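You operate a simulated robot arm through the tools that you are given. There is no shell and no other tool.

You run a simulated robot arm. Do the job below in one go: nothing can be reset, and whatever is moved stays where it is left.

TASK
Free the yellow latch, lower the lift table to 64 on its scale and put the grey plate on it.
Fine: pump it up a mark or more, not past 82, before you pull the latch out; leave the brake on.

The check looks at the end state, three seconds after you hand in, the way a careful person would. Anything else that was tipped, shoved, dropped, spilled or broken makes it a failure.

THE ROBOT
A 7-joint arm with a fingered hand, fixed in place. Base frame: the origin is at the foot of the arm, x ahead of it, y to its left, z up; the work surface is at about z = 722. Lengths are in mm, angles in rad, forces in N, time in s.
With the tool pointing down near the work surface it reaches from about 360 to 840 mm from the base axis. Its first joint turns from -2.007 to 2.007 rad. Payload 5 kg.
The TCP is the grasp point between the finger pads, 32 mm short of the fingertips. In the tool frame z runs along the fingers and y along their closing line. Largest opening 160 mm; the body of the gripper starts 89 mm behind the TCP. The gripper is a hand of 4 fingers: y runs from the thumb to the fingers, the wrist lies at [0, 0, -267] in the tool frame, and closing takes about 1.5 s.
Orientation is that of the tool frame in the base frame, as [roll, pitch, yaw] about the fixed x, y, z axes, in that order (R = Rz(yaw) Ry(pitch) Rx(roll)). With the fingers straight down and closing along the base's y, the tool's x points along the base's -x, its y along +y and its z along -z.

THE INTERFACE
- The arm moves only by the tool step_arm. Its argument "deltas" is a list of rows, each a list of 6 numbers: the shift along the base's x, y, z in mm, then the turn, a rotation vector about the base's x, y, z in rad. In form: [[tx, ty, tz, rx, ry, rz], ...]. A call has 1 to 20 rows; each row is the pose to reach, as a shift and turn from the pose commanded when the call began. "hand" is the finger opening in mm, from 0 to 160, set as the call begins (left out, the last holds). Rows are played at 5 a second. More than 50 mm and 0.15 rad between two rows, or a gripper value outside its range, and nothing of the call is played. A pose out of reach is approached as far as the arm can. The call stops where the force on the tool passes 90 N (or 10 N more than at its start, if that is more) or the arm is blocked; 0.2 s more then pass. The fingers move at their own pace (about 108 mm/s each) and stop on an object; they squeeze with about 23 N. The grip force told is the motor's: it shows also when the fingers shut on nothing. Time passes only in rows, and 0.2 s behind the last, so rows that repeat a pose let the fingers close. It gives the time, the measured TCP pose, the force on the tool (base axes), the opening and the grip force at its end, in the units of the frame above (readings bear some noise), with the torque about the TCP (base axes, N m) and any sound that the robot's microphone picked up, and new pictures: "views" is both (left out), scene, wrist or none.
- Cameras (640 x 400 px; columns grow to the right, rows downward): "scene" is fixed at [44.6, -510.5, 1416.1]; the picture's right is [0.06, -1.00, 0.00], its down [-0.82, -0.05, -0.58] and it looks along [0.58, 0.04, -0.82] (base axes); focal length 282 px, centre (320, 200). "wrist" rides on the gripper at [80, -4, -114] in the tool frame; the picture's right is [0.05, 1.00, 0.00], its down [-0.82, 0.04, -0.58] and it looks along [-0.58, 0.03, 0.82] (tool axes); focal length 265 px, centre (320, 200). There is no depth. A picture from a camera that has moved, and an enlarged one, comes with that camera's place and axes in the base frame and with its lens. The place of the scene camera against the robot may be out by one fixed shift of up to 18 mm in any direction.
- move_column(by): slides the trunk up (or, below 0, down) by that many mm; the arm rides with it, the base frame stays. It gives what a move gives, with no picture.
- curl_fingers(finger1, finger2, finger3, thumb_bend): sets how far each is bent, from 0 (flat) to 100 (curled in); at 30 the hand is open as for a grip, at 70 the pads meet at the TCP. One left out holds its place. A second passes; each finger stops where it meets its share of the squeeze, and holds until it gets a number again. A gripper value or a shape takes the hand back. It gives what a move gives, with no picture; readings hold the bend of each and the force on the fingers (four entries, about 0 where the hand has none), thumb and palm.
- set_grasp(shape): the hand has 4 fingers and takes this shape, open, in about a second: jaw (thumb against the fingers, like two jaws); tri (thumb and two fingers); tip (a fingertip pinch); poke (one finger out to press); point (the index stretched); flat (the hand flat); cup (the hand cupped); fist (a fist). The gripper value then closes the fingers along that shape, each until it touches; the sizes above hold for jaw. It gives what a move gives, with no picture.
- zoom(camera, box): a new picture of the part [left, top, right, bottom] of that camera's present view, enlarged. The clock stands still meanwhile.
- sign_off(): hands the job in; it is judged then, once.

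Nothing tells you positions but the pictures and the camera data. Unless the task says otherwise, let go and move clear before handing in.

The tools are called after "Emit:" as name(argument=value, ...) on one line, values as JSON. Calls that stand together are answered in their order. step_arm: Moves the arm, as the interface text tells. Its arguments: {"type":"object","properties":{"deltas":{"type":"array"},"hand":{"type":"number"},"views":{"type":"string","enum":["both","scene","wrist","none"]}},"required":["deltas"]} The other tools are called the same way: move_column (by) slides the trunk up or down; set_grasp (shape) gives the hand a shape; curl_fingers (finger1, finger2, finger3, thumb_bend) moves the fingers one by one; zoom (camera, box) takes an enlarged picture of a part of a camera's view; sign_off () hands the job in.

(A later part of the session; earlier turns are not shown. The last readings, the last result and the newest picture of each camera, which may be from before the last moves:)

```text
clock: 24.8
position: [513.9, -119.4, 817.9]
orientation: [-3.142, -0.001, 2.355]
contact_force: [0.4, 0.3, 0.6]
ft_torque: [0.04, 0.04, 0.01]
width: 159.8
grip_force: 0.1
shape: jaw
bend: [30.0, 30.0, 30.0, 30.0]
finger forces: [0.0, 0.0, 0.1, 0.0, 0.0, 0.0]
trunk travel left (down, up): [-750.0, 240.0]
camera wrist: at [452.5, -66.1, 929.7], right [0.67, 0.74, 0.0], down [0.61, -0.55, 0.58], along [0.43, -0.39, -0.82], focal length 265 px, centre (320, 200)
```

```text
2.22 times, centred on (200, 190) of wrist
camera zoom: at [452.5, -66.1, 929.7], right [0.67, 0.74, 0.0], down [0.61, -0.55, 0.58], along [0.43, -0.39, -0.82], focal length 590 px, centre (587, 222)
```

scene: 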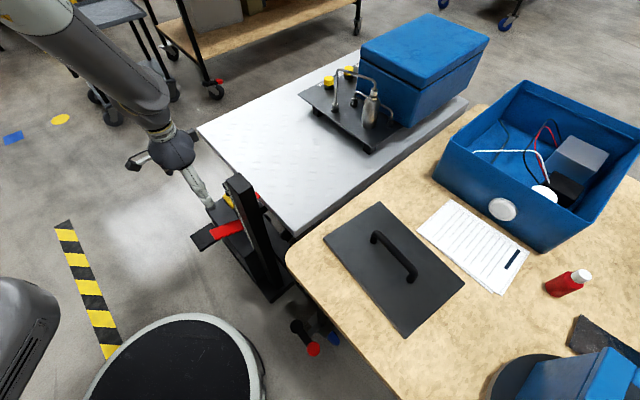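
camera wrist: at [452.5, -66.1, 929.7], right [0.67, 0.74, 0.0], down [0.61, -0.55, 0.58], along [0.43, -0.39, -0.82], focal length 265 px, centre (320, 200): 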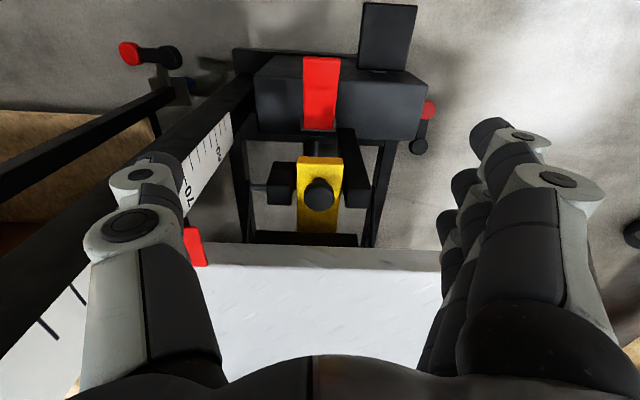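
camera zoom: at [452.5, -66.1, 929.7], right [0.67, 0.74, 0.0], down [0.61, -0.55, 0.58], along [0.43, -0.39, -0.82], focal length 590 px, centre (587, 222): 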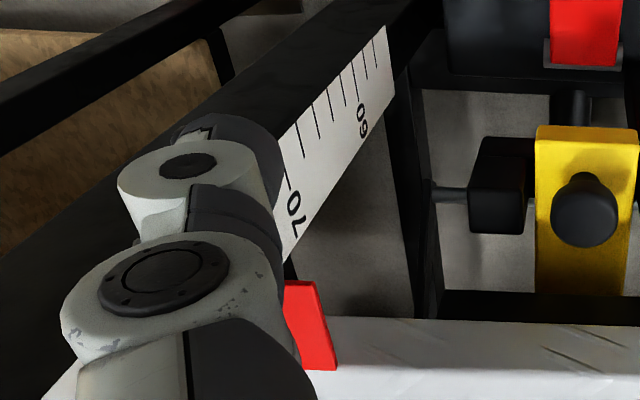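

The picture is now clear:
- Knob: centre [576, -180], head radius about 16.5, head at z about 677 to 697.
- Brackets: tops at about z 667, at either side.
- Table edge: about 48 mm inward of the knob.

A fingertip pinch should fit best here, so I'll look at that hand shape.

Emit:
set_grasp(shape="tip")

Emit:
step_arm(deltas=[[0, 0, 0, 0, 0, 0]], views="both")

```text
clock: 25.7
position: [514.4, -118.5, 817.1]
orientation: [-3.141, 0.0, 2.357]
contact_force: [-0.6, 0.2, -0.2]
ft_torque: [-0.03, -0.01, 0.0]
width: 160.0
grip_force: 0.2
shape: tip
bend: [1.0, 30.0, 1.0, 30.0]
finger forces: [0.0, 0.0, 0.1, 0.0, 0.0, 0.1]
trunk travel left (down, up): [-750.0, 240.0]
```

```text
clock: 26.1
position: [515.1, -120.0, 817.4]
orientation: [-3.141, 0.0, 2.356]
contact_force: [-0.3, 0.7, -0.1]
ft_torque: [0.03, -0.01, 0.02]
width: 160.1
grip_force: 0.1
shape: tip
bend: [1.0, 30.0, 1.0, 30.0]
finger forces: [0.1, 0.0, 0.1, 0.1, 0.0, 0.0]
trunk travel left (down, up): [-750.0, 240.0]
camera wrist: at [452.6, -65.6, 929.7], right [0.67, 0.74, 0.0], down [0.61, -0.55, 0.58], along [0.43, -0.39, -0.82], focal length 265 px, centre (320, 200)
```

scene: 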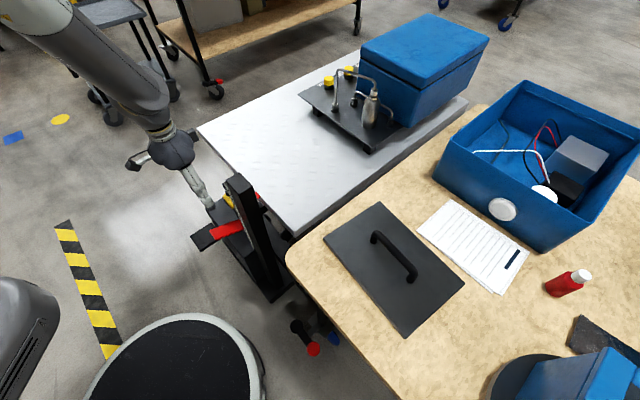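
wrist: 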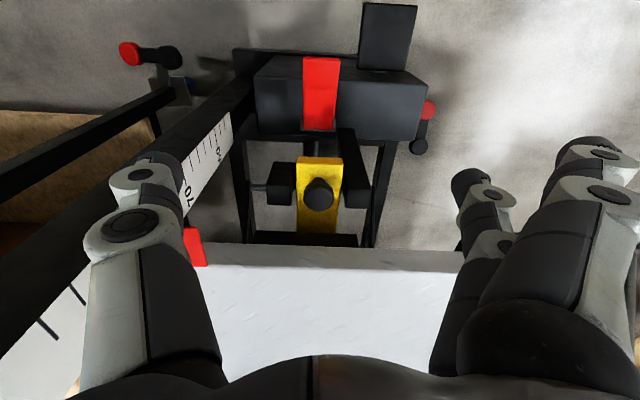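

In this shape the middle finger and thumb pinch, while fingers 1 and 3 flare straight out. I'll yaw 0.35 rad so the flared fingers stay away from the table edge, narrow the opening and hover over the knob.

Emit:
step_arm(deltas=[[15, -15, 0, 0, 0, 0.12], [30, -30, -10, 0, 0, 0.24], [46, -45, -25, 0, 0, 0.35], [61, -60, -47, 0, 0, 0.35], [61, -60, -47, 0, 0, 0.35]], hand=64)

Emit:
zoom(camera="wrist", box=[220, 120, 420, 300])

```text
clock: 27.3
position: [578.9, -179.9, 769.6]
orientation: [3.14, -0.002, 2.707]
contact_force: [0.3, 0.0, -0.2]
ft_torque: [0.01, 0.0, -0.03]
width: 65.0
grip_force: 0.1
shape: tip
bend: [1.0, 73.0, 1.0, 70.0]
finger forces: [0.0, 0.0, 0.0, 0.0, 0.0, 0.0]
trunk travel left (down, up): [-750.0, 240.0]
camera wrist: at [501.5, -150.9, 881.8], right [0.37, 0.93, 0.0], down [0.76, -0.31, 0.58], along [0.54, -0.22, -0.82], focal length 265 px, centre (320, 200)
```

scene: 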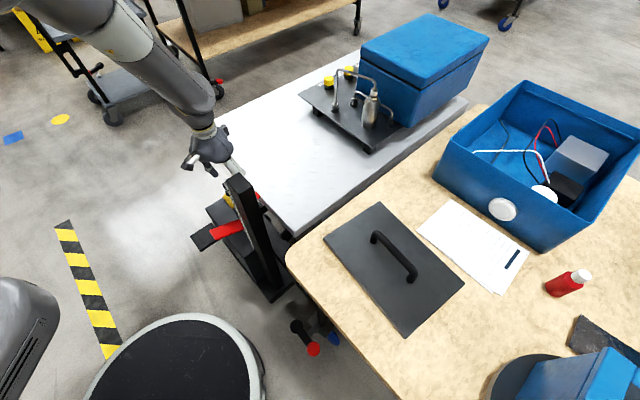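
wrist: 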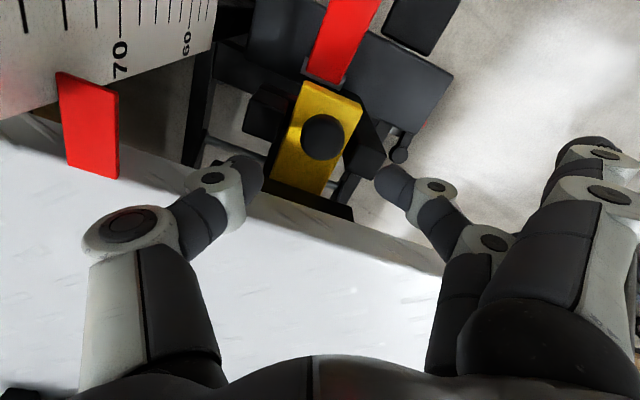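

```text
2.22 times, centred on (320, 210) of wrist
camera zoom: at [501.5, -150.9, 881.8], right [0.37, 0.93, 0.0], down [0.76, -0.31, 0.58], along [0.54, -0.22, -0.82], focal length 590 px, centre (320, 178)
```

zoom: 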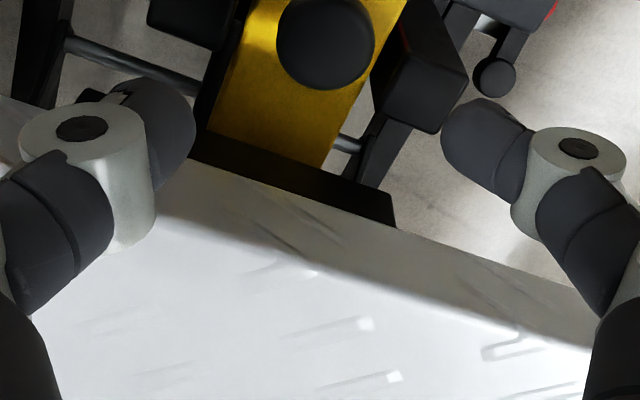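

The fingertips straddle the knob. I'll reduce the yaw so the thumb keeps clear of the table edge, shift slightly outward and go lower.

Emit:
step_arm(deltas=[[-3, 2, 0, 0, 0, -0.09], [-5, 3, -5, 0, 0, -0.18], [-5, 3, -20, 0, 0, -0.18], [-5, 3, -35, 0, 0, -0.18]])

Emit:
zoom(camera="wrist", box=[180, 80, 460, 300])

```text
clock: 28.3
position: [573.1, -176.5, 734.9]
orientation: [3.141, 0.0, 2.525]
contact_force: [-0.1, -0.2, 0.3]
ft_torque: [-0.02, -0.01, -0.01]
width: 64.6
grip_force: 0.0
shape: tip
bend: [1.0, 73.0, 1.0, 70.0]
finger forces: [0.1, 0.0, 0.1, 0.1, 0.1, 0.0]
trunk travel left (down, up): [-750.0, 240.0]
camera wrist: at [502.2, -134.2, 847.6], right [0.53, 0.85, 0.0], down [0.69, -0.44, 0.58], along [0.49, -0.31, -0.82], focal length 265 px, centre (320, 200)
```

scene: 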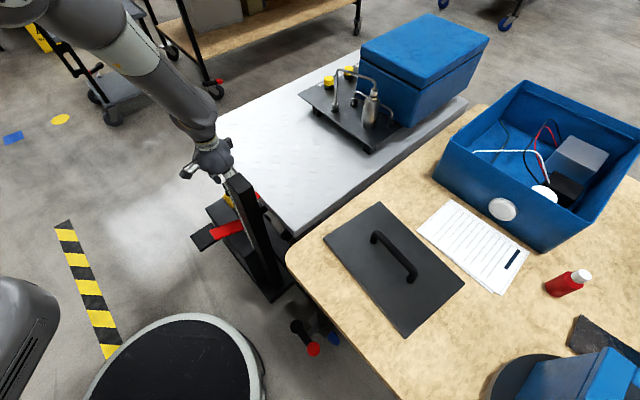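
wrist: 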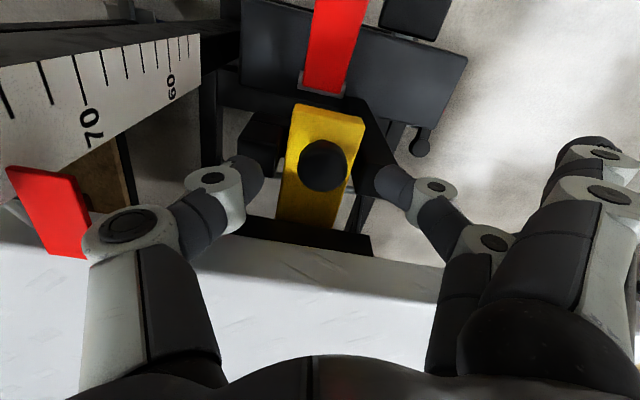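

```text
1.82 times, centred on (320, 190) of wrist
camera zoom: at [502.2, -134.2, 847.6], right [0.53, 0.85, 0.0], down [0.69, -0.44, 0.58], along [0.49, -0.31, -0.82], focal length 483 px, centre (320, 218)
```

zoom: 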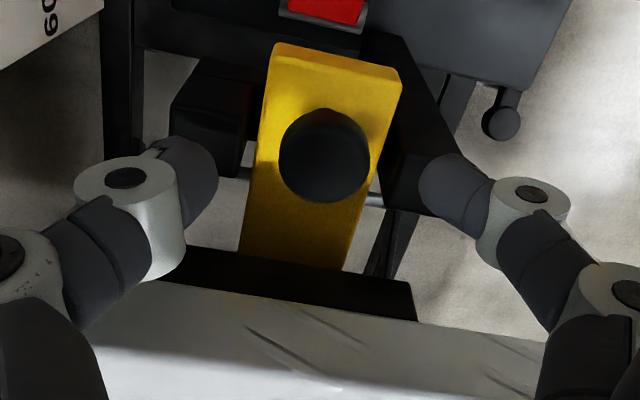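

Clear all round. I'll descend to pinch height, with the fingertips staying about 10 mm above the brackets, and then close.

Emit:
step_arm(deltas=[[0, 0, -10, 0, 0, 0], [0, 0, -18, 0, 0, 0], [0, 0, -25, 0, 0, 0], [0, 0, -25, 0, 0, 0]])

Emit:
zoom(camera="wrist", box=[180, 80, 460, 300])

```text
clock: 29.3
position: [572.5, -177.9, 709.2]
orientation: [-3.141, 0.002, 2.524]
contact_force: [-0.7, -0.5, 0.3]
ft_torque: [0.0, 0.03, 0.01]
width: 64.5
grip_force: 0.1
shape: tip
bend: [1.0, 73.0, 1.0, 70.0]
finger forces: [0.1, 0.0, 0.1, 0.0, 0.1, 0.0]
trunk travel left (down, up): [-750.0, 240.0]
camera wrist: at [502.4, -134.1, 822.1], right [0.53, 0.84, 0.0], down [0.69, -0.44, 0.58], along [0.49, -0.31, -0.82], focal length 265 px, centre (320, 200)
```

scene: 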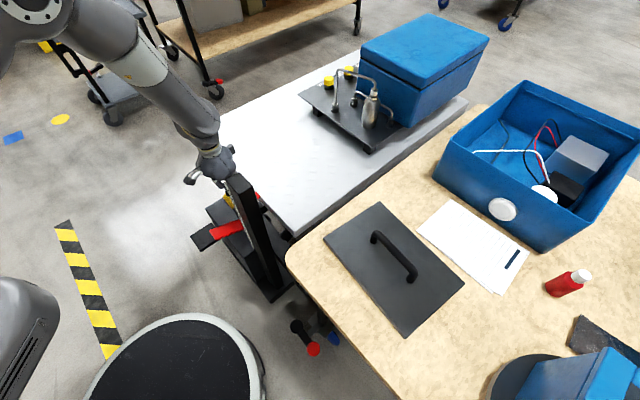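
wrist: 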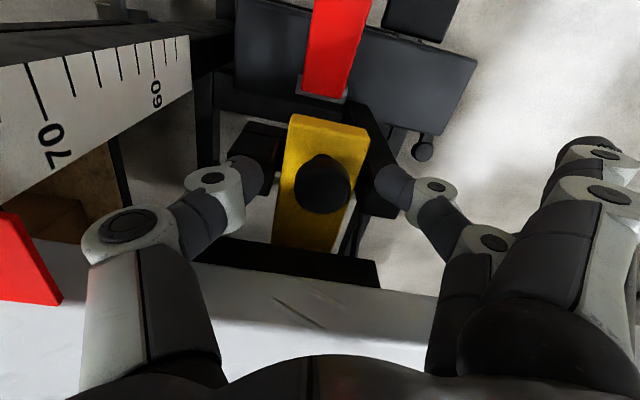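

```text
1.82 times, centred on (320, 190) of wrist
camera zoom: at [502.4, -134.1, 822.1], right [0.53, 0.84, 0.0], down [0.69, -0.44, 0.58], along [0.49, -0.31, -0.82], focal length 483 px, centre (320, 218)
```

zoom: 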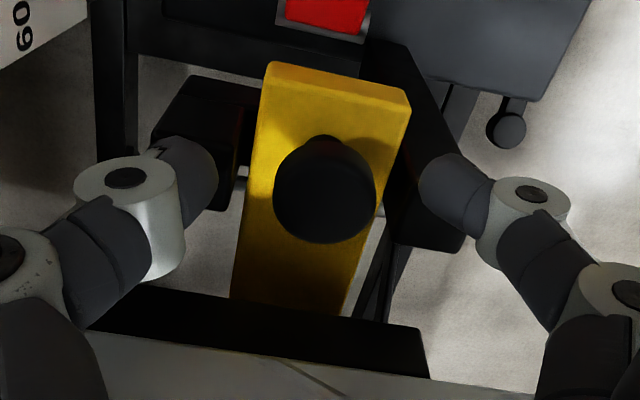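

The pinch is lined up with the knob. Closing now.

Emit:
step_arm(deltas=[[0, 0, 0, 0, 0, 0], [0, 0, 0, 0, 0, 0], [0, 0, 0, 0, 0, 0], [0, 0, 0, 0, 0, 0], [0, 0, 0, 0, 0, 0], [0, 0, 0, 0, 0, 0]], hand=10, views="wrist")

Emit:
zoom(camera="wrist", box=[180, 80, 460, 300])

```text
clock: 30.7
position: [571.1, -176.4, 710.8]
orientation: [-3.141, 0.001, 2.526]
contact_force: [0.1, 2.8, -2.0]
ft_torque: [0.13, 0.01, 0.02]
width: 24.0
grip_force: 22.6
shape: tip
bend: [28.0, 72.0, 28.0, 70.0]
finger forces: [0.1, 20.9, 0.0, 0.0, 18.1, 0.1]
trunk travel left (down, up): [-750.0, 240.0]
camera wrist: at [502.3, -133.7, 822.1], right [0.53, 0.85, 0.0], down [0.69, -0.44, 0.58], along [0.49, -0.31, -0.82], focal length 265 px, centre (320, 200)
```

wrist: 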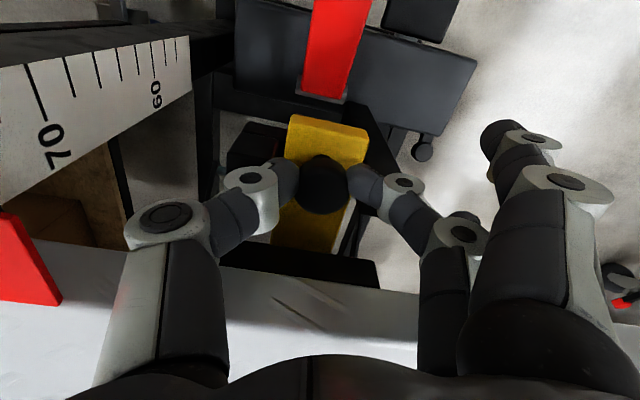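

```text
1.82 times, centred on (320, 190) of wrist
camera zoom: at [502.3, -133.7, 822.1], right [0.53, 0.85, 0.0], down [0.69, -0.44, 0.58], along [0.49, -0.31, -0.82], focal length 483 px, centre (320, 218)
```

zoom: 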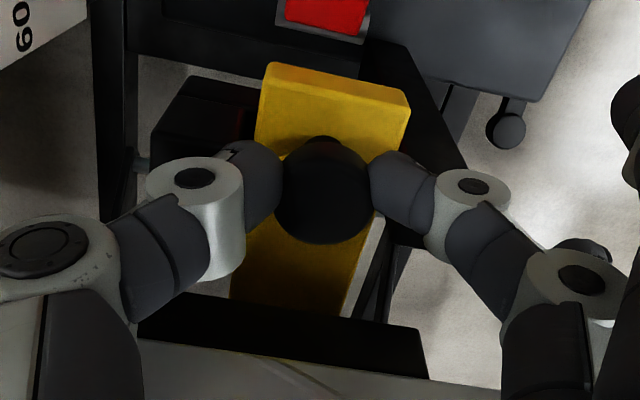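

I have a firm pinch of about 20 N on the knob. I'll pull gently outward along (-1, +1) for a start and watch the force.

Emit:
step_arm(deltas=[[-3, 3, 0, 0, 0, 0], [-6, 6, 0, 0, 0, 0], [-9, 9, 0, 0, 0, 0], [-12, 12, 0, 0, 0, 0]], views="wrist")

Emit:
zoom(camera="wrist", box=[180, 80, 460, 300])

```text
clock: 31.7
position: [560.7, -165.1, 710.4]
orientation: [3.142, 0.0, 2.528]
contact_force: [4.7, 2.6, -6.1]
ft_torque: [0.11, -0.11, 0.01]
width: 23.8
grip_force: 22.8
shape: tip
bend: [28.0, 72.0, 28.0, 70.0]
finger forces: [0.1, 21.5, 0.0, 0.1, 16.1, 0.1]
trunk travel left (down, up): [-750.0, 240.0]
camera wrist: at [490.2, -122.1, 822.4], right [0.53, 0.85, 0.0], down [0.69, -0.44, 0.58], along [0.49, -0.31, -0.82], focal length 265 px, centre (320, 200)
```

wrist: 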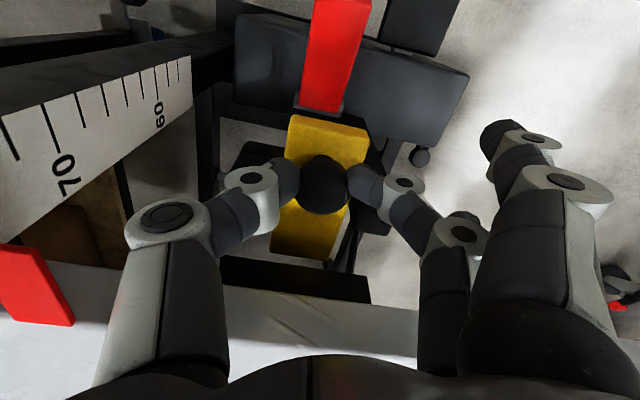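

```text
1.82 times, centred on (320, 190) of wrist
camera zoom: at [490.2, -122.1, 822.4], right [0.53, 0.85, 0.0], down [0.69, -0.44, 0.58], along [0.49, -0.31, -0.82], focal length 483 px, centre (320, 218)
```

zoom: 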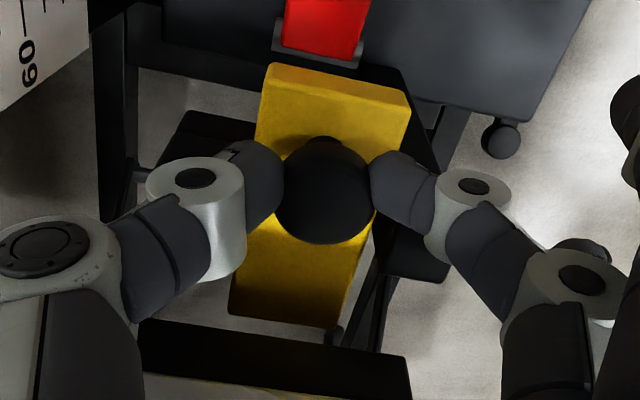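

The latch slides out easily, at about 5 N. I'll keep pulling and watch for a stop or click.

Emit:
step_arm(deltas=[[-3, 3, 0, 0, 0, 0], [-6, 6, 0, 0, 0, 0], [-9, 9, 0, 0, 0, 0], [-12, 12, 0, 0, 0, 0]], views="wrist")

Emit:
zoom(camera="wrist", box=[180, 80, 460, 300])

```text
clock: 32.7
position: [548.0, -152.0, 711.7]
orientation: [3.141, 0.001, 2.525]
contact_force: [3.7, 3.3, -6.1]
ft_torque: [0.1, -0.12, 0.0]
width: 23.4
grip_force: 23.3
shape: tip
bend: [28.0, 72.0, 28.0, 70.0]
finger forces: [0.0, 21.2, 0.1, 0.0, 16.2, 0.0]
trunk travel left (down, up): [-750.0, 240.0]
camera wrist: at [478.2, -110.2, 822.5], right [0.53, 0.85, 0.0], down [0.69, -0.44, 0.58], along [0.49, -0.31, -0.82], focal length 265 px, centre (320, 200)
```

wrist: 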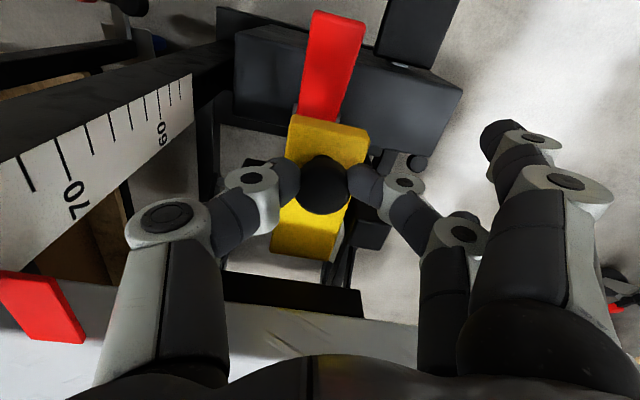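

```text
1.82 times, centred on (320, 190) of wrist
camera zoom: at [478.2, -110.2, 822.5], right [0.53, 0.85, 0.0], down [0.69, -0.44, 0.58], along [0.49, -0.31, -0.82], focal length 483 px, centre (320, 218)
```

zoom: 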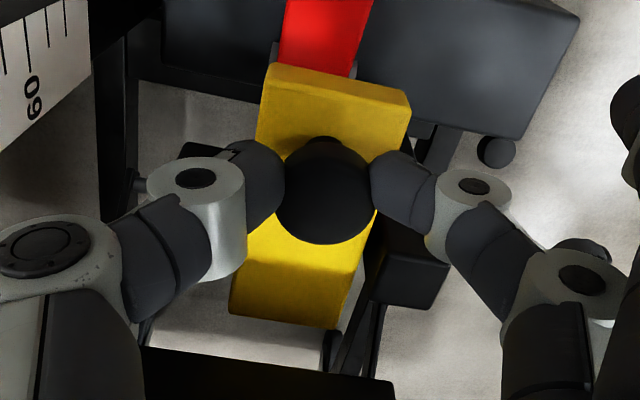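

The latch is out about 35 mm and still moving freely. Its inner end is still under the table edge line, so I'll pull further in small steps.

Emit:
step_arm(deltas=[[-3, 3, 0, 0, 0, 0], [-6, 6, 0, 0, 0, 0], [-9, 9, 0, 0, 0, 0], [-12, 12, 0, 0, 0, 0]], views="wrist")

Emit:
zoom(camera="wrist", box=[180, 80, 460, 300])

```text
clock: 33.7
position: [536.3, -141.7, 710.0]
orientation: [3.14, 0.0, 2.526]
contact_force: [2.0, 2.5, -4.5]
ft_torque: [0.06, -0.09, -0.04]
width: 23.6
grip_force: 22.7
shape: tip
bend: [28.0, 72.0, 28.0, 70.0]
finger forces: [0.0, 20.7, 0.0, 0.1, 17.2, 0.0]
trunk travel left (down, up): [-750.0, 240.0]
camera wrist: at [466.0, -97.9, 822.5], right [0.53, 0.84, 0.0], down [0.69, -0.44, 0.58], along [0.49, -0.31, -0.82], focal length 265 px, centre (320, 200)
```

wrist: 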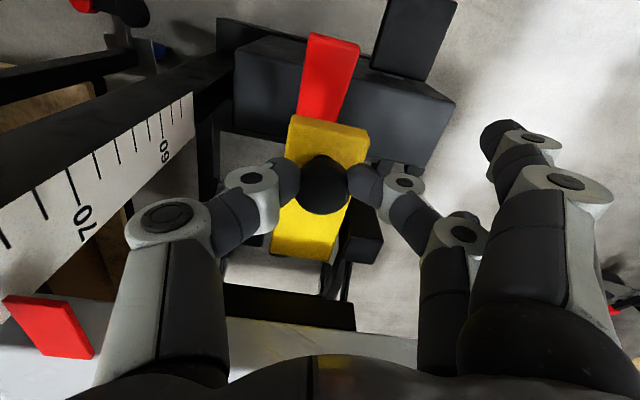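

```text
1.82 times, centred on (320, 190) of wrist
camera zoom: at [466.0, -97.9, 822.5], right [0.53, 0.84, 0.0], down [0.69, -0.44, 0.58], along [0.49, -0.31, -0.82], focal length 483 px, centre (320, 218)
```

zoom: 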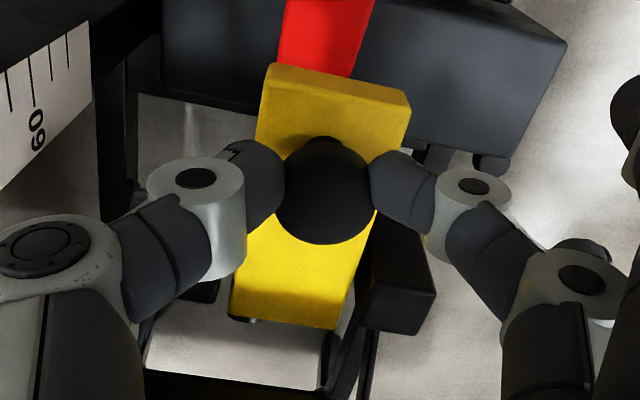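

Still smooth at about 4 N. I'll go a little more, with the inner end nearing the table-edge line.

Emit:
step_arm(deltas=[[-2, 2, 0, 0, 0, 0], [-4, 4, 0, 0, 0, 0], [-6, 6, 0, 0, 0, 0], [-8, 8, 0, 0, 0, 0]], views="wrist")

Emit:
zoom(camera="wrist", box=[180, 80, 460, 300])

```text
clock: 34.7
position: [527.9, -134.2, 711.4]
orientation: [-3.141, 0.001, 2.523]
contact_force: [5.3, -0.8, -11.7]
ft_torque: [0.04, -0.12, -0.03]
width: 23.5
grip_force: 23.1
shape: tip
bend: [28.0, 72.0, 28.0, 70.0]
finger forces: [0.0, 17.6, 0.0, 0.0, 15.7, 0.0]
trunk travel left (down, up): [-750.0, 240.0]
camera wrist: at [459.1, -90.9, 822.9], right [0.54, 0.84, 0.0], down [0.69, -0.44, 0.58], along [0.49, -0.31, -0.82], focal length 265 px, centre (320, 200)
```

wrist: 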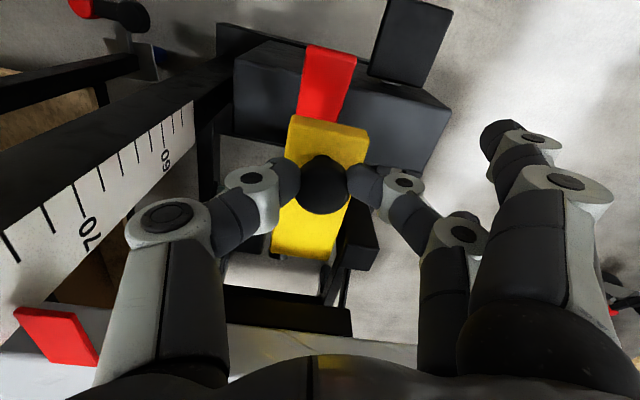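

```text
1.82 times, centred on (320, 190) of wrist
camera zoom: at [459.1, -90.9, 822.9], right [0.54, 0.84, 0.0], down [0.69, -0.44, 0.58], along [0.49, -0.31, -0.82], focal length 483 px, centre (320, 218)
```

zoom: 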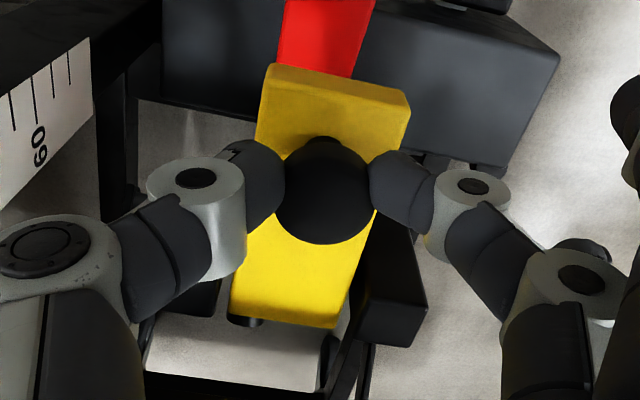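

The force rose to about 13 N after 60 mm of travel, so this may be the end stop. I'll check with a tiny extra pull.

Emit:
step_arm(deltas=[[-1.5, 1.5, 0, 0, 0, 0], [-3, 3, 0, 0, 0, 0], [-3, 3, 0, 0, 0, 0]], views="wrist")

Emit:
zoom(camera="wrist", box=[180, 80, 460, 300])

```text
clock: 35.5
position: [523.5, -130.3, 710.5]
orientation: [-3.14, -0.002, 2.527]
contact_force: [-2.2, 0.5, -0.1]
ft_torque: [0.0, 0.03, 0.0]
width: 14.8
grip_force: 23.5
shape: tip
bend: [28.0, 75.0, 28.0, 73.0]
finger forces: [0.0, 0.0, 0.1, 0.0, 0.0, 0.1]
trunk travel left (down, up): [-750.0, 240.0]
camera wrist: at [453.5, -86.7, 823.2], right [0.54, 0.84, 0.0], down [0.69, -0.44, 0.58], along [0.49, -0.31, -0.82], focal length 265 px, centre (320, 200)
```

wrist: 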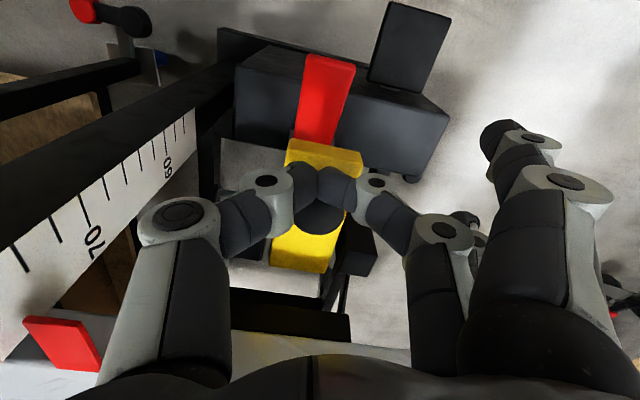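

```text
1.82 times, centred on (320, 190) of wrist
camera zoom: at [453.5, -86.7, 823.2], right [0.54, 0.84, 0.0], down [0.69, -0.44, 0.58], along [0.49, -0.31, -0.82], focal length 483 px, centre (320, 218)
```

zoom: 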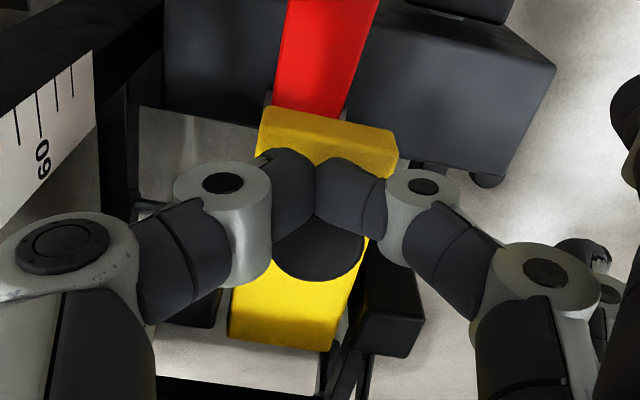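

At the end stop the pinch slipped off the outer side of the knob and nudged the latch back about 10 mm. I'll open and check whether the latch stays where it is.

Emit:
step_arm(deltas=[[0, 0, 0, 0, 0, 0], [0, 0, 0, 0, 0, 0], [0, 0, 0, 0, 0, 0], [0, 0, 0, 0, 0, 0]], hand=64, views="wrist")

Emit:
zoom(camera="wrist", box=[180, 80, 460, 300])

```text
clock: 36.5
position: [524.2, -129.8, 710.8]
orientation: [3.142, 0.002, 2.524]
contact_force: [0.2, 1.1, 0.0]
ft_torque: [-0.04, 0.01, 0.02]
width: 63.3
grip_force: 0.0
shape: tip
bend: [1.0, 73.0, 1.0, 70.0]
finger forces: [0.0, 0.1, 0.0, 0.0, 0.0, 0.0]
trunk travel left (down, up): [-750.0, 240.0]
camera wrist: at [454.3, -86.9, 823.2], right [0.53, 0.84, 0.0], down [0.69, -0.44, 0.58], along [0.49, -0.31, -0.82], focal length 265 px, centre (320, 200)
```

wrist: 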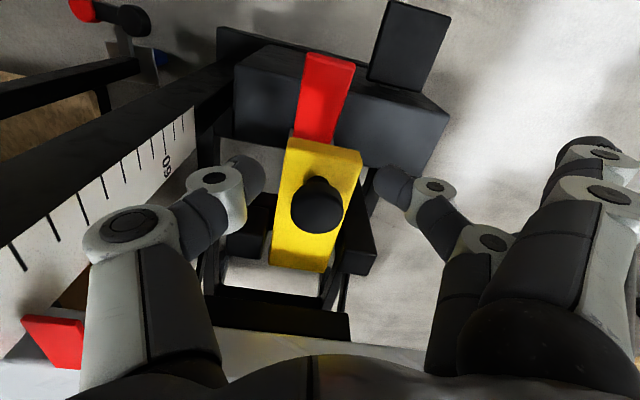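

```text
1.82 times, centred on (320, 190) of wrist
camera zoom: at [454.3, -86.9, 823.2], right [0.53, 0.84, 0.0], down [0.69, -0.44, 0.58], along [0.49, -0.31, -0.82], focal length 483 px, centre (320, 218)
```

zoom: 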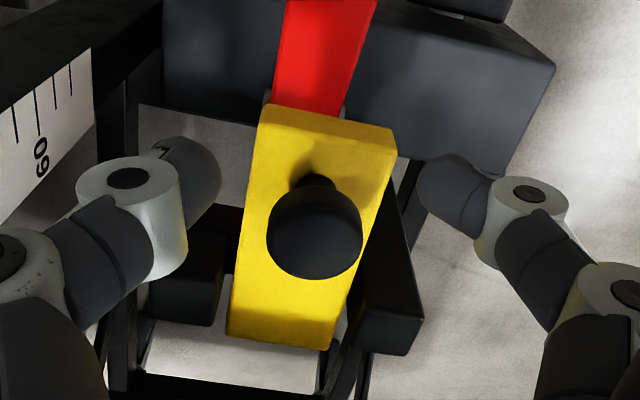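

The latch stays put, so there's no spring. I'll re-pinch slightly inward of the knob centre so that squeezing pushes it outward, and bring it back to the stop.

Emit:
step_arm(deltas=[[6, -5, 0, 0, 0, 0], [12, -10, 0, 0, 0, 0], [18, -15, 0, 0, 0, 0], [18, -15, 0, 0, 0, 0]], views="none")

Emit:
step_arm(deltas=[[0, 0, 0, 0, 0, 0], [0, 0, 0, 0, 0, 0], [0, 0, 0, 0, 0, 0], [0, 0, 0, 0, 0, 0], [0, 0, 0, 0, 0, 0]], hand=10, views="wrist")

Emit:
zoom(camera="wrist", box=[180, 80, 460, 300])

```text
clock: 37.5
position: [541.6, -142.8, 711.2]
orientation: [3.141, 0.001, 2.524]
contact_force: [-0.2, 0.3, 0.0]
ft_torque: [0.0, -0.03, 0.02]
width: 63.2
grip_force: 0.1
shape: tip
bend: [1.0, 73.0, 1.0, 70.0]
finger forces: [0.0, 0.0, 0.0, 0.0, 0.1, 0.0]
trunk travel left (down, up): [-750.0, 240.0]
```

```text
clock: 38.7
position: [542.0, -144.3, 710.0]
orientation: [3.14, 0.0, 2.525]
contact_force: [1.9, 0.8, -0.7]
ft_torque: [0.05, -0.03, 0.02]
width: 24.7
grip_force: 22.6
shape: tip
bend: [27.0, 72.0, 27.0, 70.0]
finger forces: [0.0, 20.9, 0.0, 0.0, 19.8, 0.1]
trunk travel left (down, up): [-750.0, 240.0]
camera wrist: at [472.1, -101.3, 822.7], right [0.53, 0.85, 0.0], down [0.69, -0.44, 0.58], along [0.49, -0.31, -0.82], focal length 265 px, centre (320, 200)
```

wrist: 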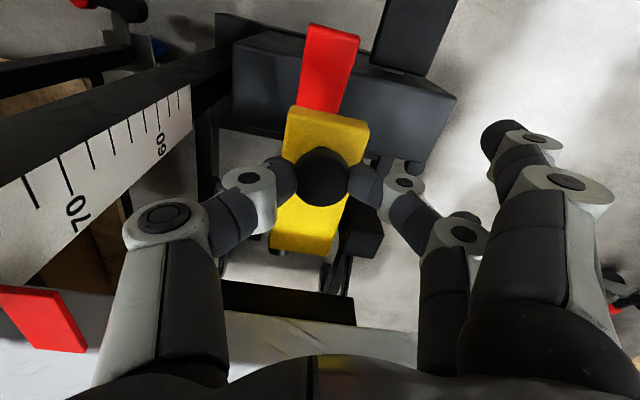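

```text
1.82 times, centred on (320, 190) of wrist
camera zoom: at [472.1, -101.3, 822.7], right [0.53, 0.85, 0.0], down [0.69, -0.44, 0.58], along [0.49, -0.31, -0.82], focal length 483 px, centre (320, 218)
```

zoom: 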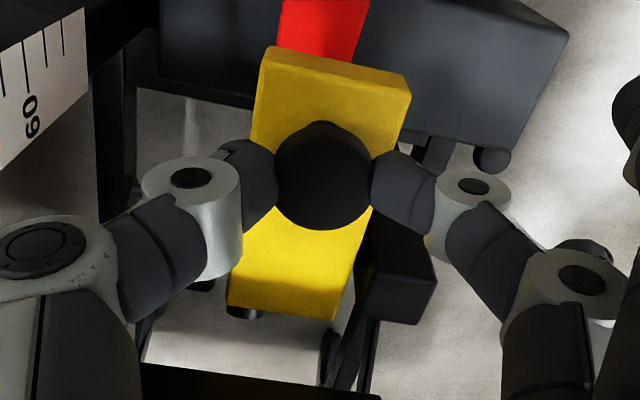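

That's a good centred grip. I'll pull the last 8 mm or so to the stop.

Emit:
step_arm(deltas=[[-2, 2, 0, 0, 0, 0], [-4, 4, 0, 0, 0, 0], [-5.5, 5.5, 0, 0, 0, 0], [-5.5, 5.5, 0, 0, 0, 0]], views="wrist")

Emit:
zoom(camera="wrist", box=[180, 80, 460, 300])

```text
clock: 39.7
position: [537.2, -138.9, 711.4]
orientation: [3.141, 0.001, 2.526]
contact_force: [0.5, 0.9, 0.4]
ft_torque: [0.07, 0.0, -0.02]
width: 24.9
grip_force: 22.5
shape: tip
bend: [28.0, 72.0, 28.0, 70.0]
finger forces: [0.1, 21.2, 0.0, 0.0, 19.9, 0.0]
trunk travel left (down, up): [-750.0, 240.0]
camera wrist: at [467.0, -96.2, 822.7], right [0.53, 0.85, 0.0], down [0.69, -0.44, 0.58], along [0.49, -0.31, -0.82], focal length 265 px, centre (320, 200)
```

wrist: 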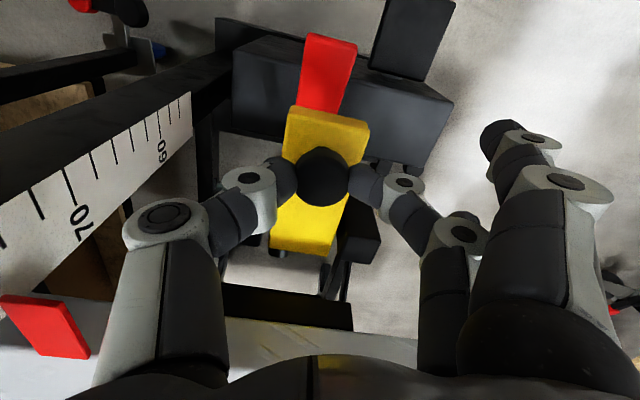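

```text
1.82 times, centred on (320, 190) of wrist
camera zoom: at [467.0, -96.2, 822.7], right [0.53, 0.85, 0.0], down [0.69, -0.44, 0.58], along [0.49, -0.31, -0.82], focal length 483 px, centre (320, 218)
```

zoom: 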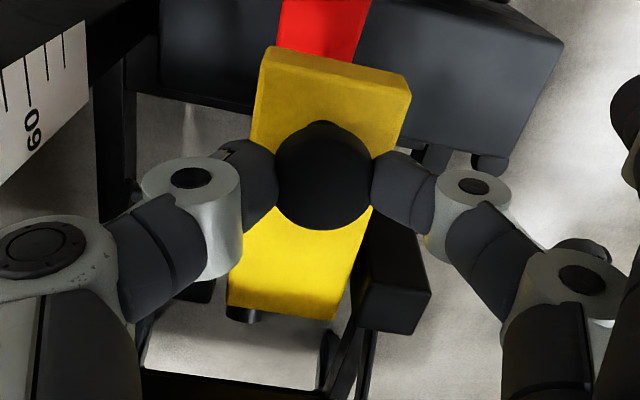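

There's almost no resistance now. I'll go a few more millimetres toward the stop.

Emit:
step_arm(deltas=[[-1.5, 1.5, 0, 0, 0, 0], [-3, 3, 0, 0, 0, 0], [-4, 4, 0, 0, 0, 0], [-4, 4, 0, 0, 0, 0]], views="wrist")

Emit:
zoom(camera="wrist", box=[180, 80, 460, 300])

```text
clock: 40.7
position: [533.8, -136.3, 709.1]
orientation: [-3.141, 0.001, 2.525]
contact_force: [6.3, -4.8, -3.2]
ft_torque: [-0.08, -0.12, -0.03]
width: 25.0
grip_force: 23.0
shape: tip
bend: [28.0, 72.0, 28.0, 70.0]
finger forces: [0.0, 20.1, 0.0, 0.0, 20.7, 0.0]
trunk travel left (down, up): [-750.0, 240.0]
camera wrist: at [464.4, -93.5, 822.8], right [0.54, 0.84, 0.0], down [0.69, -0.44, 0.58], along [0.49, -0.31, -0.82], focal length 265 px, centre (320, 200)
```

wrist: 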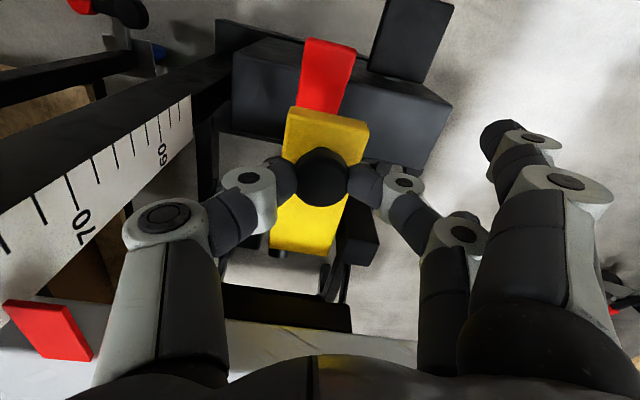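

```text
1.82 times, centred on (320, 190) of wrist
camera zoom: at [464.4, -93.5, 822.8], right [0.54, 0.84, 0.0], down [0.69, -0.44, 0.58], along [0.49, -0.31, -0.82], focal length 483 px, centre (320, 218)
```

zoom: 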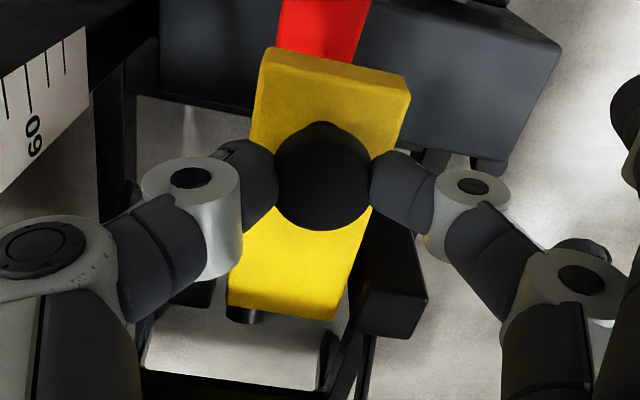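

The arm stopped short with a steady 8 N pulling back, so the latch is fully out at its stop. I'll open and lift straight up, then check it.

Emit:
step_arm(deltas=[[1, -1, 0, 0, 0, 0], [1, -1, 0, 0, 0, 0], [1, -1, 0, 0, 0, 0], [1, -1, 0, 0, 0, 0]], hand=70, views="none")

Emit:
step_arm(deltas=[[0, 0, 25, 0, 0, 0], [0, 0, 50, 0, 0, 0], [0, 0, 80, 0, 0, 0], [-8, 8, 110, 0, 0, 0], [-16, 16, 140, 0, 0, 0]], views="both")

Emit:
zoom(camera="wrist", box=[180, 80, 460, 300])

```text
clock: 41.7
position: [533.6, -136.2, 711.0]
orientation: [-3.141, -0.001, 2.526]
contact_force: [0.2, -0.2, -0.4]
ft_torque: [-0.02, -0.01, 0.01]
width: 69.2
grip_force: 0.0
shape: tip
bend: [1.0, 73.0, 1.0, 70.0]
finger forces: [0.1, 0.0, 0.0, 0.0, 0.0, 0.0]
trunk travel left (down, up): [-750.0, 240.0]
```

```text
clock: 42.9
position: [518.0, -120.3, 850.0]
orientation: [3.141, 0.001, 2.524]
contact_force: [-0.4, 0.2, -0.4]
ft_torque: [0.03, 0.01, -0.04]
width: 69.1
grip_force: 0.0
shape: tip
bend: [1.0, 73.0, 1.0, 70.0]
finger forces: [0.0, 0.0, 0.0, 0.0, 0.0, 0.1]
trunk travel left (down, up): [-750.0, 240.0]
camera wrist: at [447.8, -77.9, 962.1], right [0.54, 0.84, 0.0], down [0.69, -0.44, 0.58], along [0.49, -0.31, -0.82], focal length 265 px, centre (320, 200)
```

scene: 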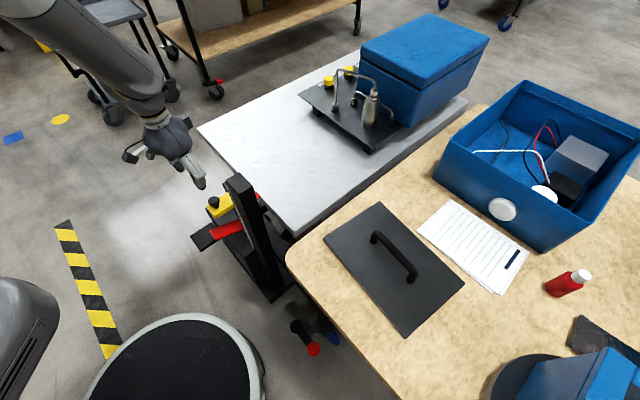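
wrist: 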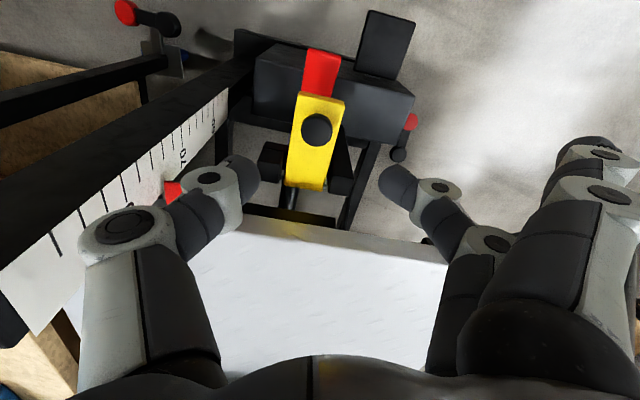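

```text
1.82 times, centred on (320, 190) of wrist
camera zoom: at [447.8, -77.9, 962.1], right [0.54, 0.84, 0.0], down [0.69, -0.44, 0.58], along [0.49, -0.31, -0.82], focal length 483 px, centre (320, 218)
```

zoom: 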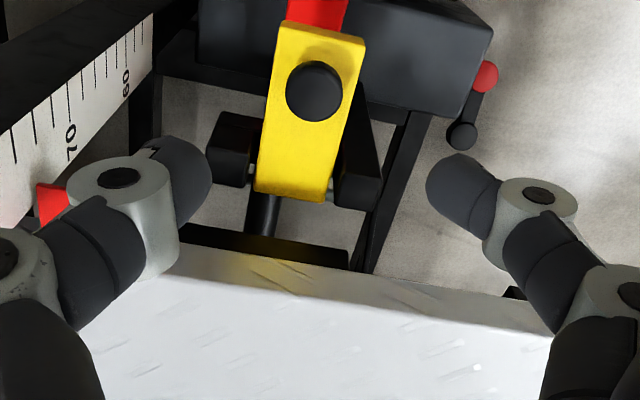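

The latch is fully out at its stop, and the table is still up. Next I'll work the red lever. I'll back off to the open side, form a poking finger and tilt the hand so it reaches in from outside and clears the protruding latch.

Emit:
step_arm(deltas=[[-14, 36, 0, 0, 0, -0.06], [-28, 72, 0, 0, 0, -0.12], [-42, 108, 0, 0, 0, -0.17], [-56, 144, -10, 0, 0, -0.17], [-68, 180, -20, 0, 0, -0.17]], views="none")

Emit:
set_grasp(shape="poke")

Emit:
step_arm(deltas=[[0, 0, 0, -0.1, -0.1, 0], [0, 0, 0, -0.2, -0.2, 0], [0, 0, 0, -0.3, -0.3, 0], [0, 0, 0, -0.4, -0.4, 0], [0, 0, 0, -0.46, -0.46, 0], [0, 0, 0, -0.46, -0.46, 0]], views="both")

```text
clock: 44.1
position: [447.0, 59.9, 829.1]
orientation: [-3.139, 0.001, 2.356]
contact_force: [-0.8, 0.2, 0.4]
ft_torque: [0.0, 0.01, -0.02]
width: 69.6
grip_force: 0.0
shape: tip
bend: [1.0, 73.0, 1.0, 70.0]
finger forces: [0.0, 0.0, 0.0, 0.0, 0.0, 0.1]
trunk travel left (down, up): [-750.0, 240.0]
```

```text
clock: 45.0
position: [448.0, 58.5, 829.1]
orientation: [-3.141, 0.0, 2.357]
contact_force: [-0.3, 0.7, -0.3]
ft_torque: [-0.03, 0.0, -0.02]
width: 0.0
grip_force: 0.1
shape: poke
bend: [100.0, 100.0, 100.0, 47.0]
finger forces: [0.1, 0.0, 0.0, 0.0, 0.1, 0.1]
trunk travel left (down, up): [-750.0, 240.0]
```

```text
clock: 46.4
position: [448.3, 59.1, 830.1]
orientation: [-3.141, 0.653, 2.353]
contact_force: [-0.7, 0.2, -0.1]
ft_torque: [-0.04, -0.03, -0.01]
width: 0.0
grip_force: 0.1
shape: poke
bend: [100.0, 100.0, 100.0, 47.0]
finger forces: [0.1, 0.0, 0.0, 0.0, 0.0, 0.0]
trunk travel left (down, up): [-750.0, 240.0]
camera wrist: at [350.0, 151.1, 870.7], right [0.68, 0.73, -0.03], down [0.24, -0.18, 0.95], along [0.7, -0.65, -0.3], focal length 265 px, centre (320, 200)
```

scene: 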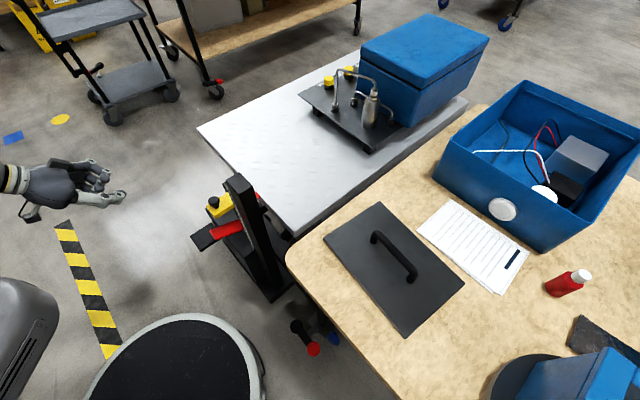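
wrist: 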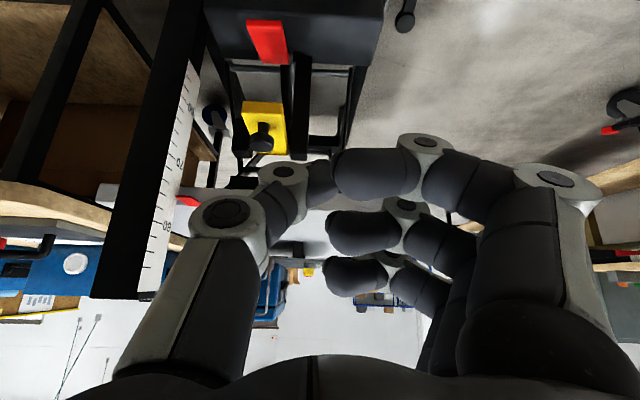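

I'll check what the poke shape actually looks like before choosing how to press.

Emit:
zoom(camera="scene", box=[0, 130, 150, 230])

Emit:
zoom(camera="wrist", box=[90, 50, 290, 310])

Emit:
zoom(camera="scene", box=[185, 165, 275, 275])

```text
4.00 times, centred on (75, 180) of scene
camera zoom: at [44.6, -510.5, 1416.1], right [0.06, -1.0, 0.0], down [-0.82, -0.05, -0.58], along [0.58, 0.04, -0.82], focal length 1127 px, centre (1300, 280)
```

zoom: 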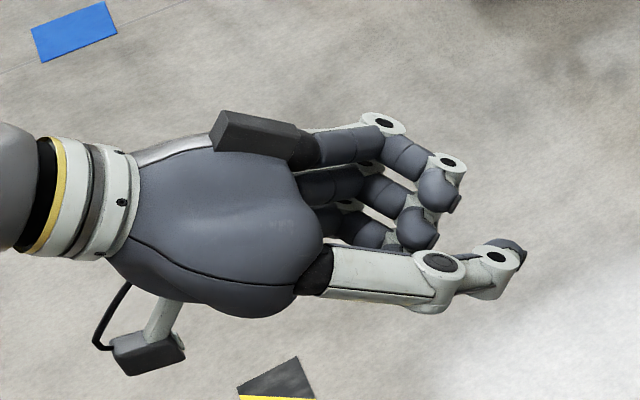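

```text
1.54 times, centred on (190, 180) of wrist
camera zoom: at [350.0, 151.1, 870.7], right [0.68, 0.73, -0.03], down [0.24, -0.18, 0.95], along [0.7, -0.65, -0.3], focal length 408 px, centre (520, 231)
```

zoom: 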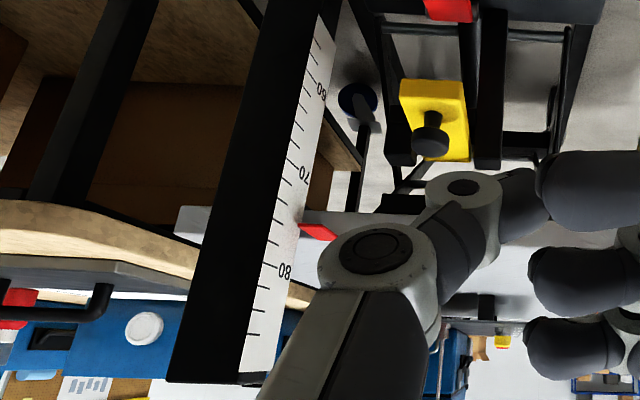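

```text
3.64 times, centred on (230, 220) of scene
camera zoom: at [44.6, -510.5, 1416.1], right [0.06, -1.0, 0.0], down [-0.82, -0.05, -0.58], along [0.58, 0.04, -0.82], focal length 1025 px, centre (647, 127)
```

zoom: 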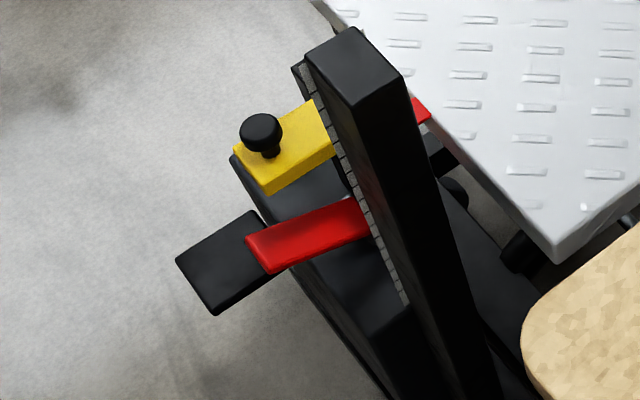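

The poke shape extends the thumb, with its tip about 28 mm beyond the TCP, and the scale currently reads about 75. I'll ride the column down on the open side and then approach the red lever tip from outside.

Emit:
move_column(by=-230)

Emit:
step_arm(deltas=[[8, -30, 10, 0, 0, 0], [16, -60, 10, 0, 0, 0], [24, -90, 10, 0, 0, 0], [32, -120, 10, 0, 0, 0], [40, -148, 10, 0, 0, 0], [40, -150, 10, 0, 0, 0]], views="both")

```text
clock: 48.8
position: [451.2, 59.9, 599.9]
orientation: [-3.142, 0.652, 2.355]
contact_force: [-0.3, 1.4, -0.3]
ft_torque: [0.0, 0.02, 0.04]
width: 0.1
grip_force: 0.2
shape: poke
bend: [100.0, 100.0, 100.0, 47.0]
finger forces: [0.1, 0.0, 0.0, 0.1, 0.1, 0.0]
trunk travel left (down, up): [-520.0, 470.0]
```

```text
clock: 50.2
position: [489.6, -89.5, 610.7]
orientation: [-3.141, 0.65, 2.355]
contact_force: [0.7, 0.4, -0.1]
ft_torque: [0.0, -0.02, 0.01]
width: 0.3
grip_force: 0.0
shape: poke
bend: [100.0, 100.0, 100.0, 47.0]
finger forces: [0.0, 0.0, 0.1, 0.0, 0.1, 0.0]
trunk travel left (down, up): [-520.0, 470.0]
camera wrist: at [391.1, 0.3, 651.0], right [0.68, 0.74, -0.03], down [0.24, -0.18, 0.95], along [0.7, -0.65, -0.3], focal length 265 px, centre (320, 200)
```

scene: 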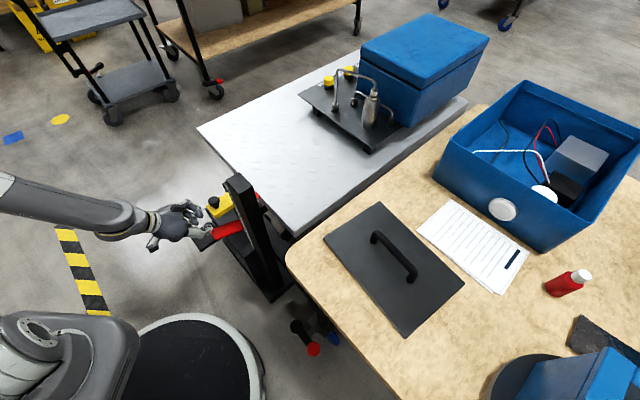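
wrist: 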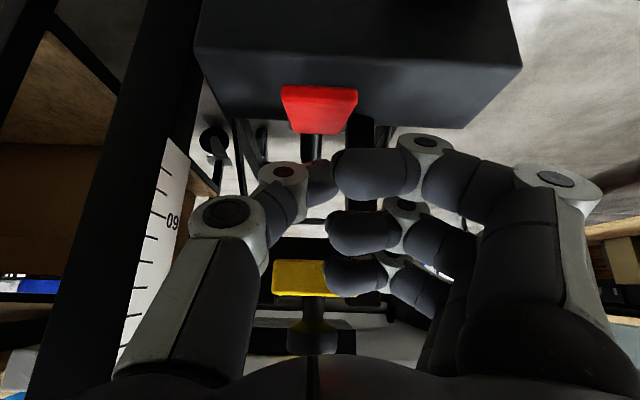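

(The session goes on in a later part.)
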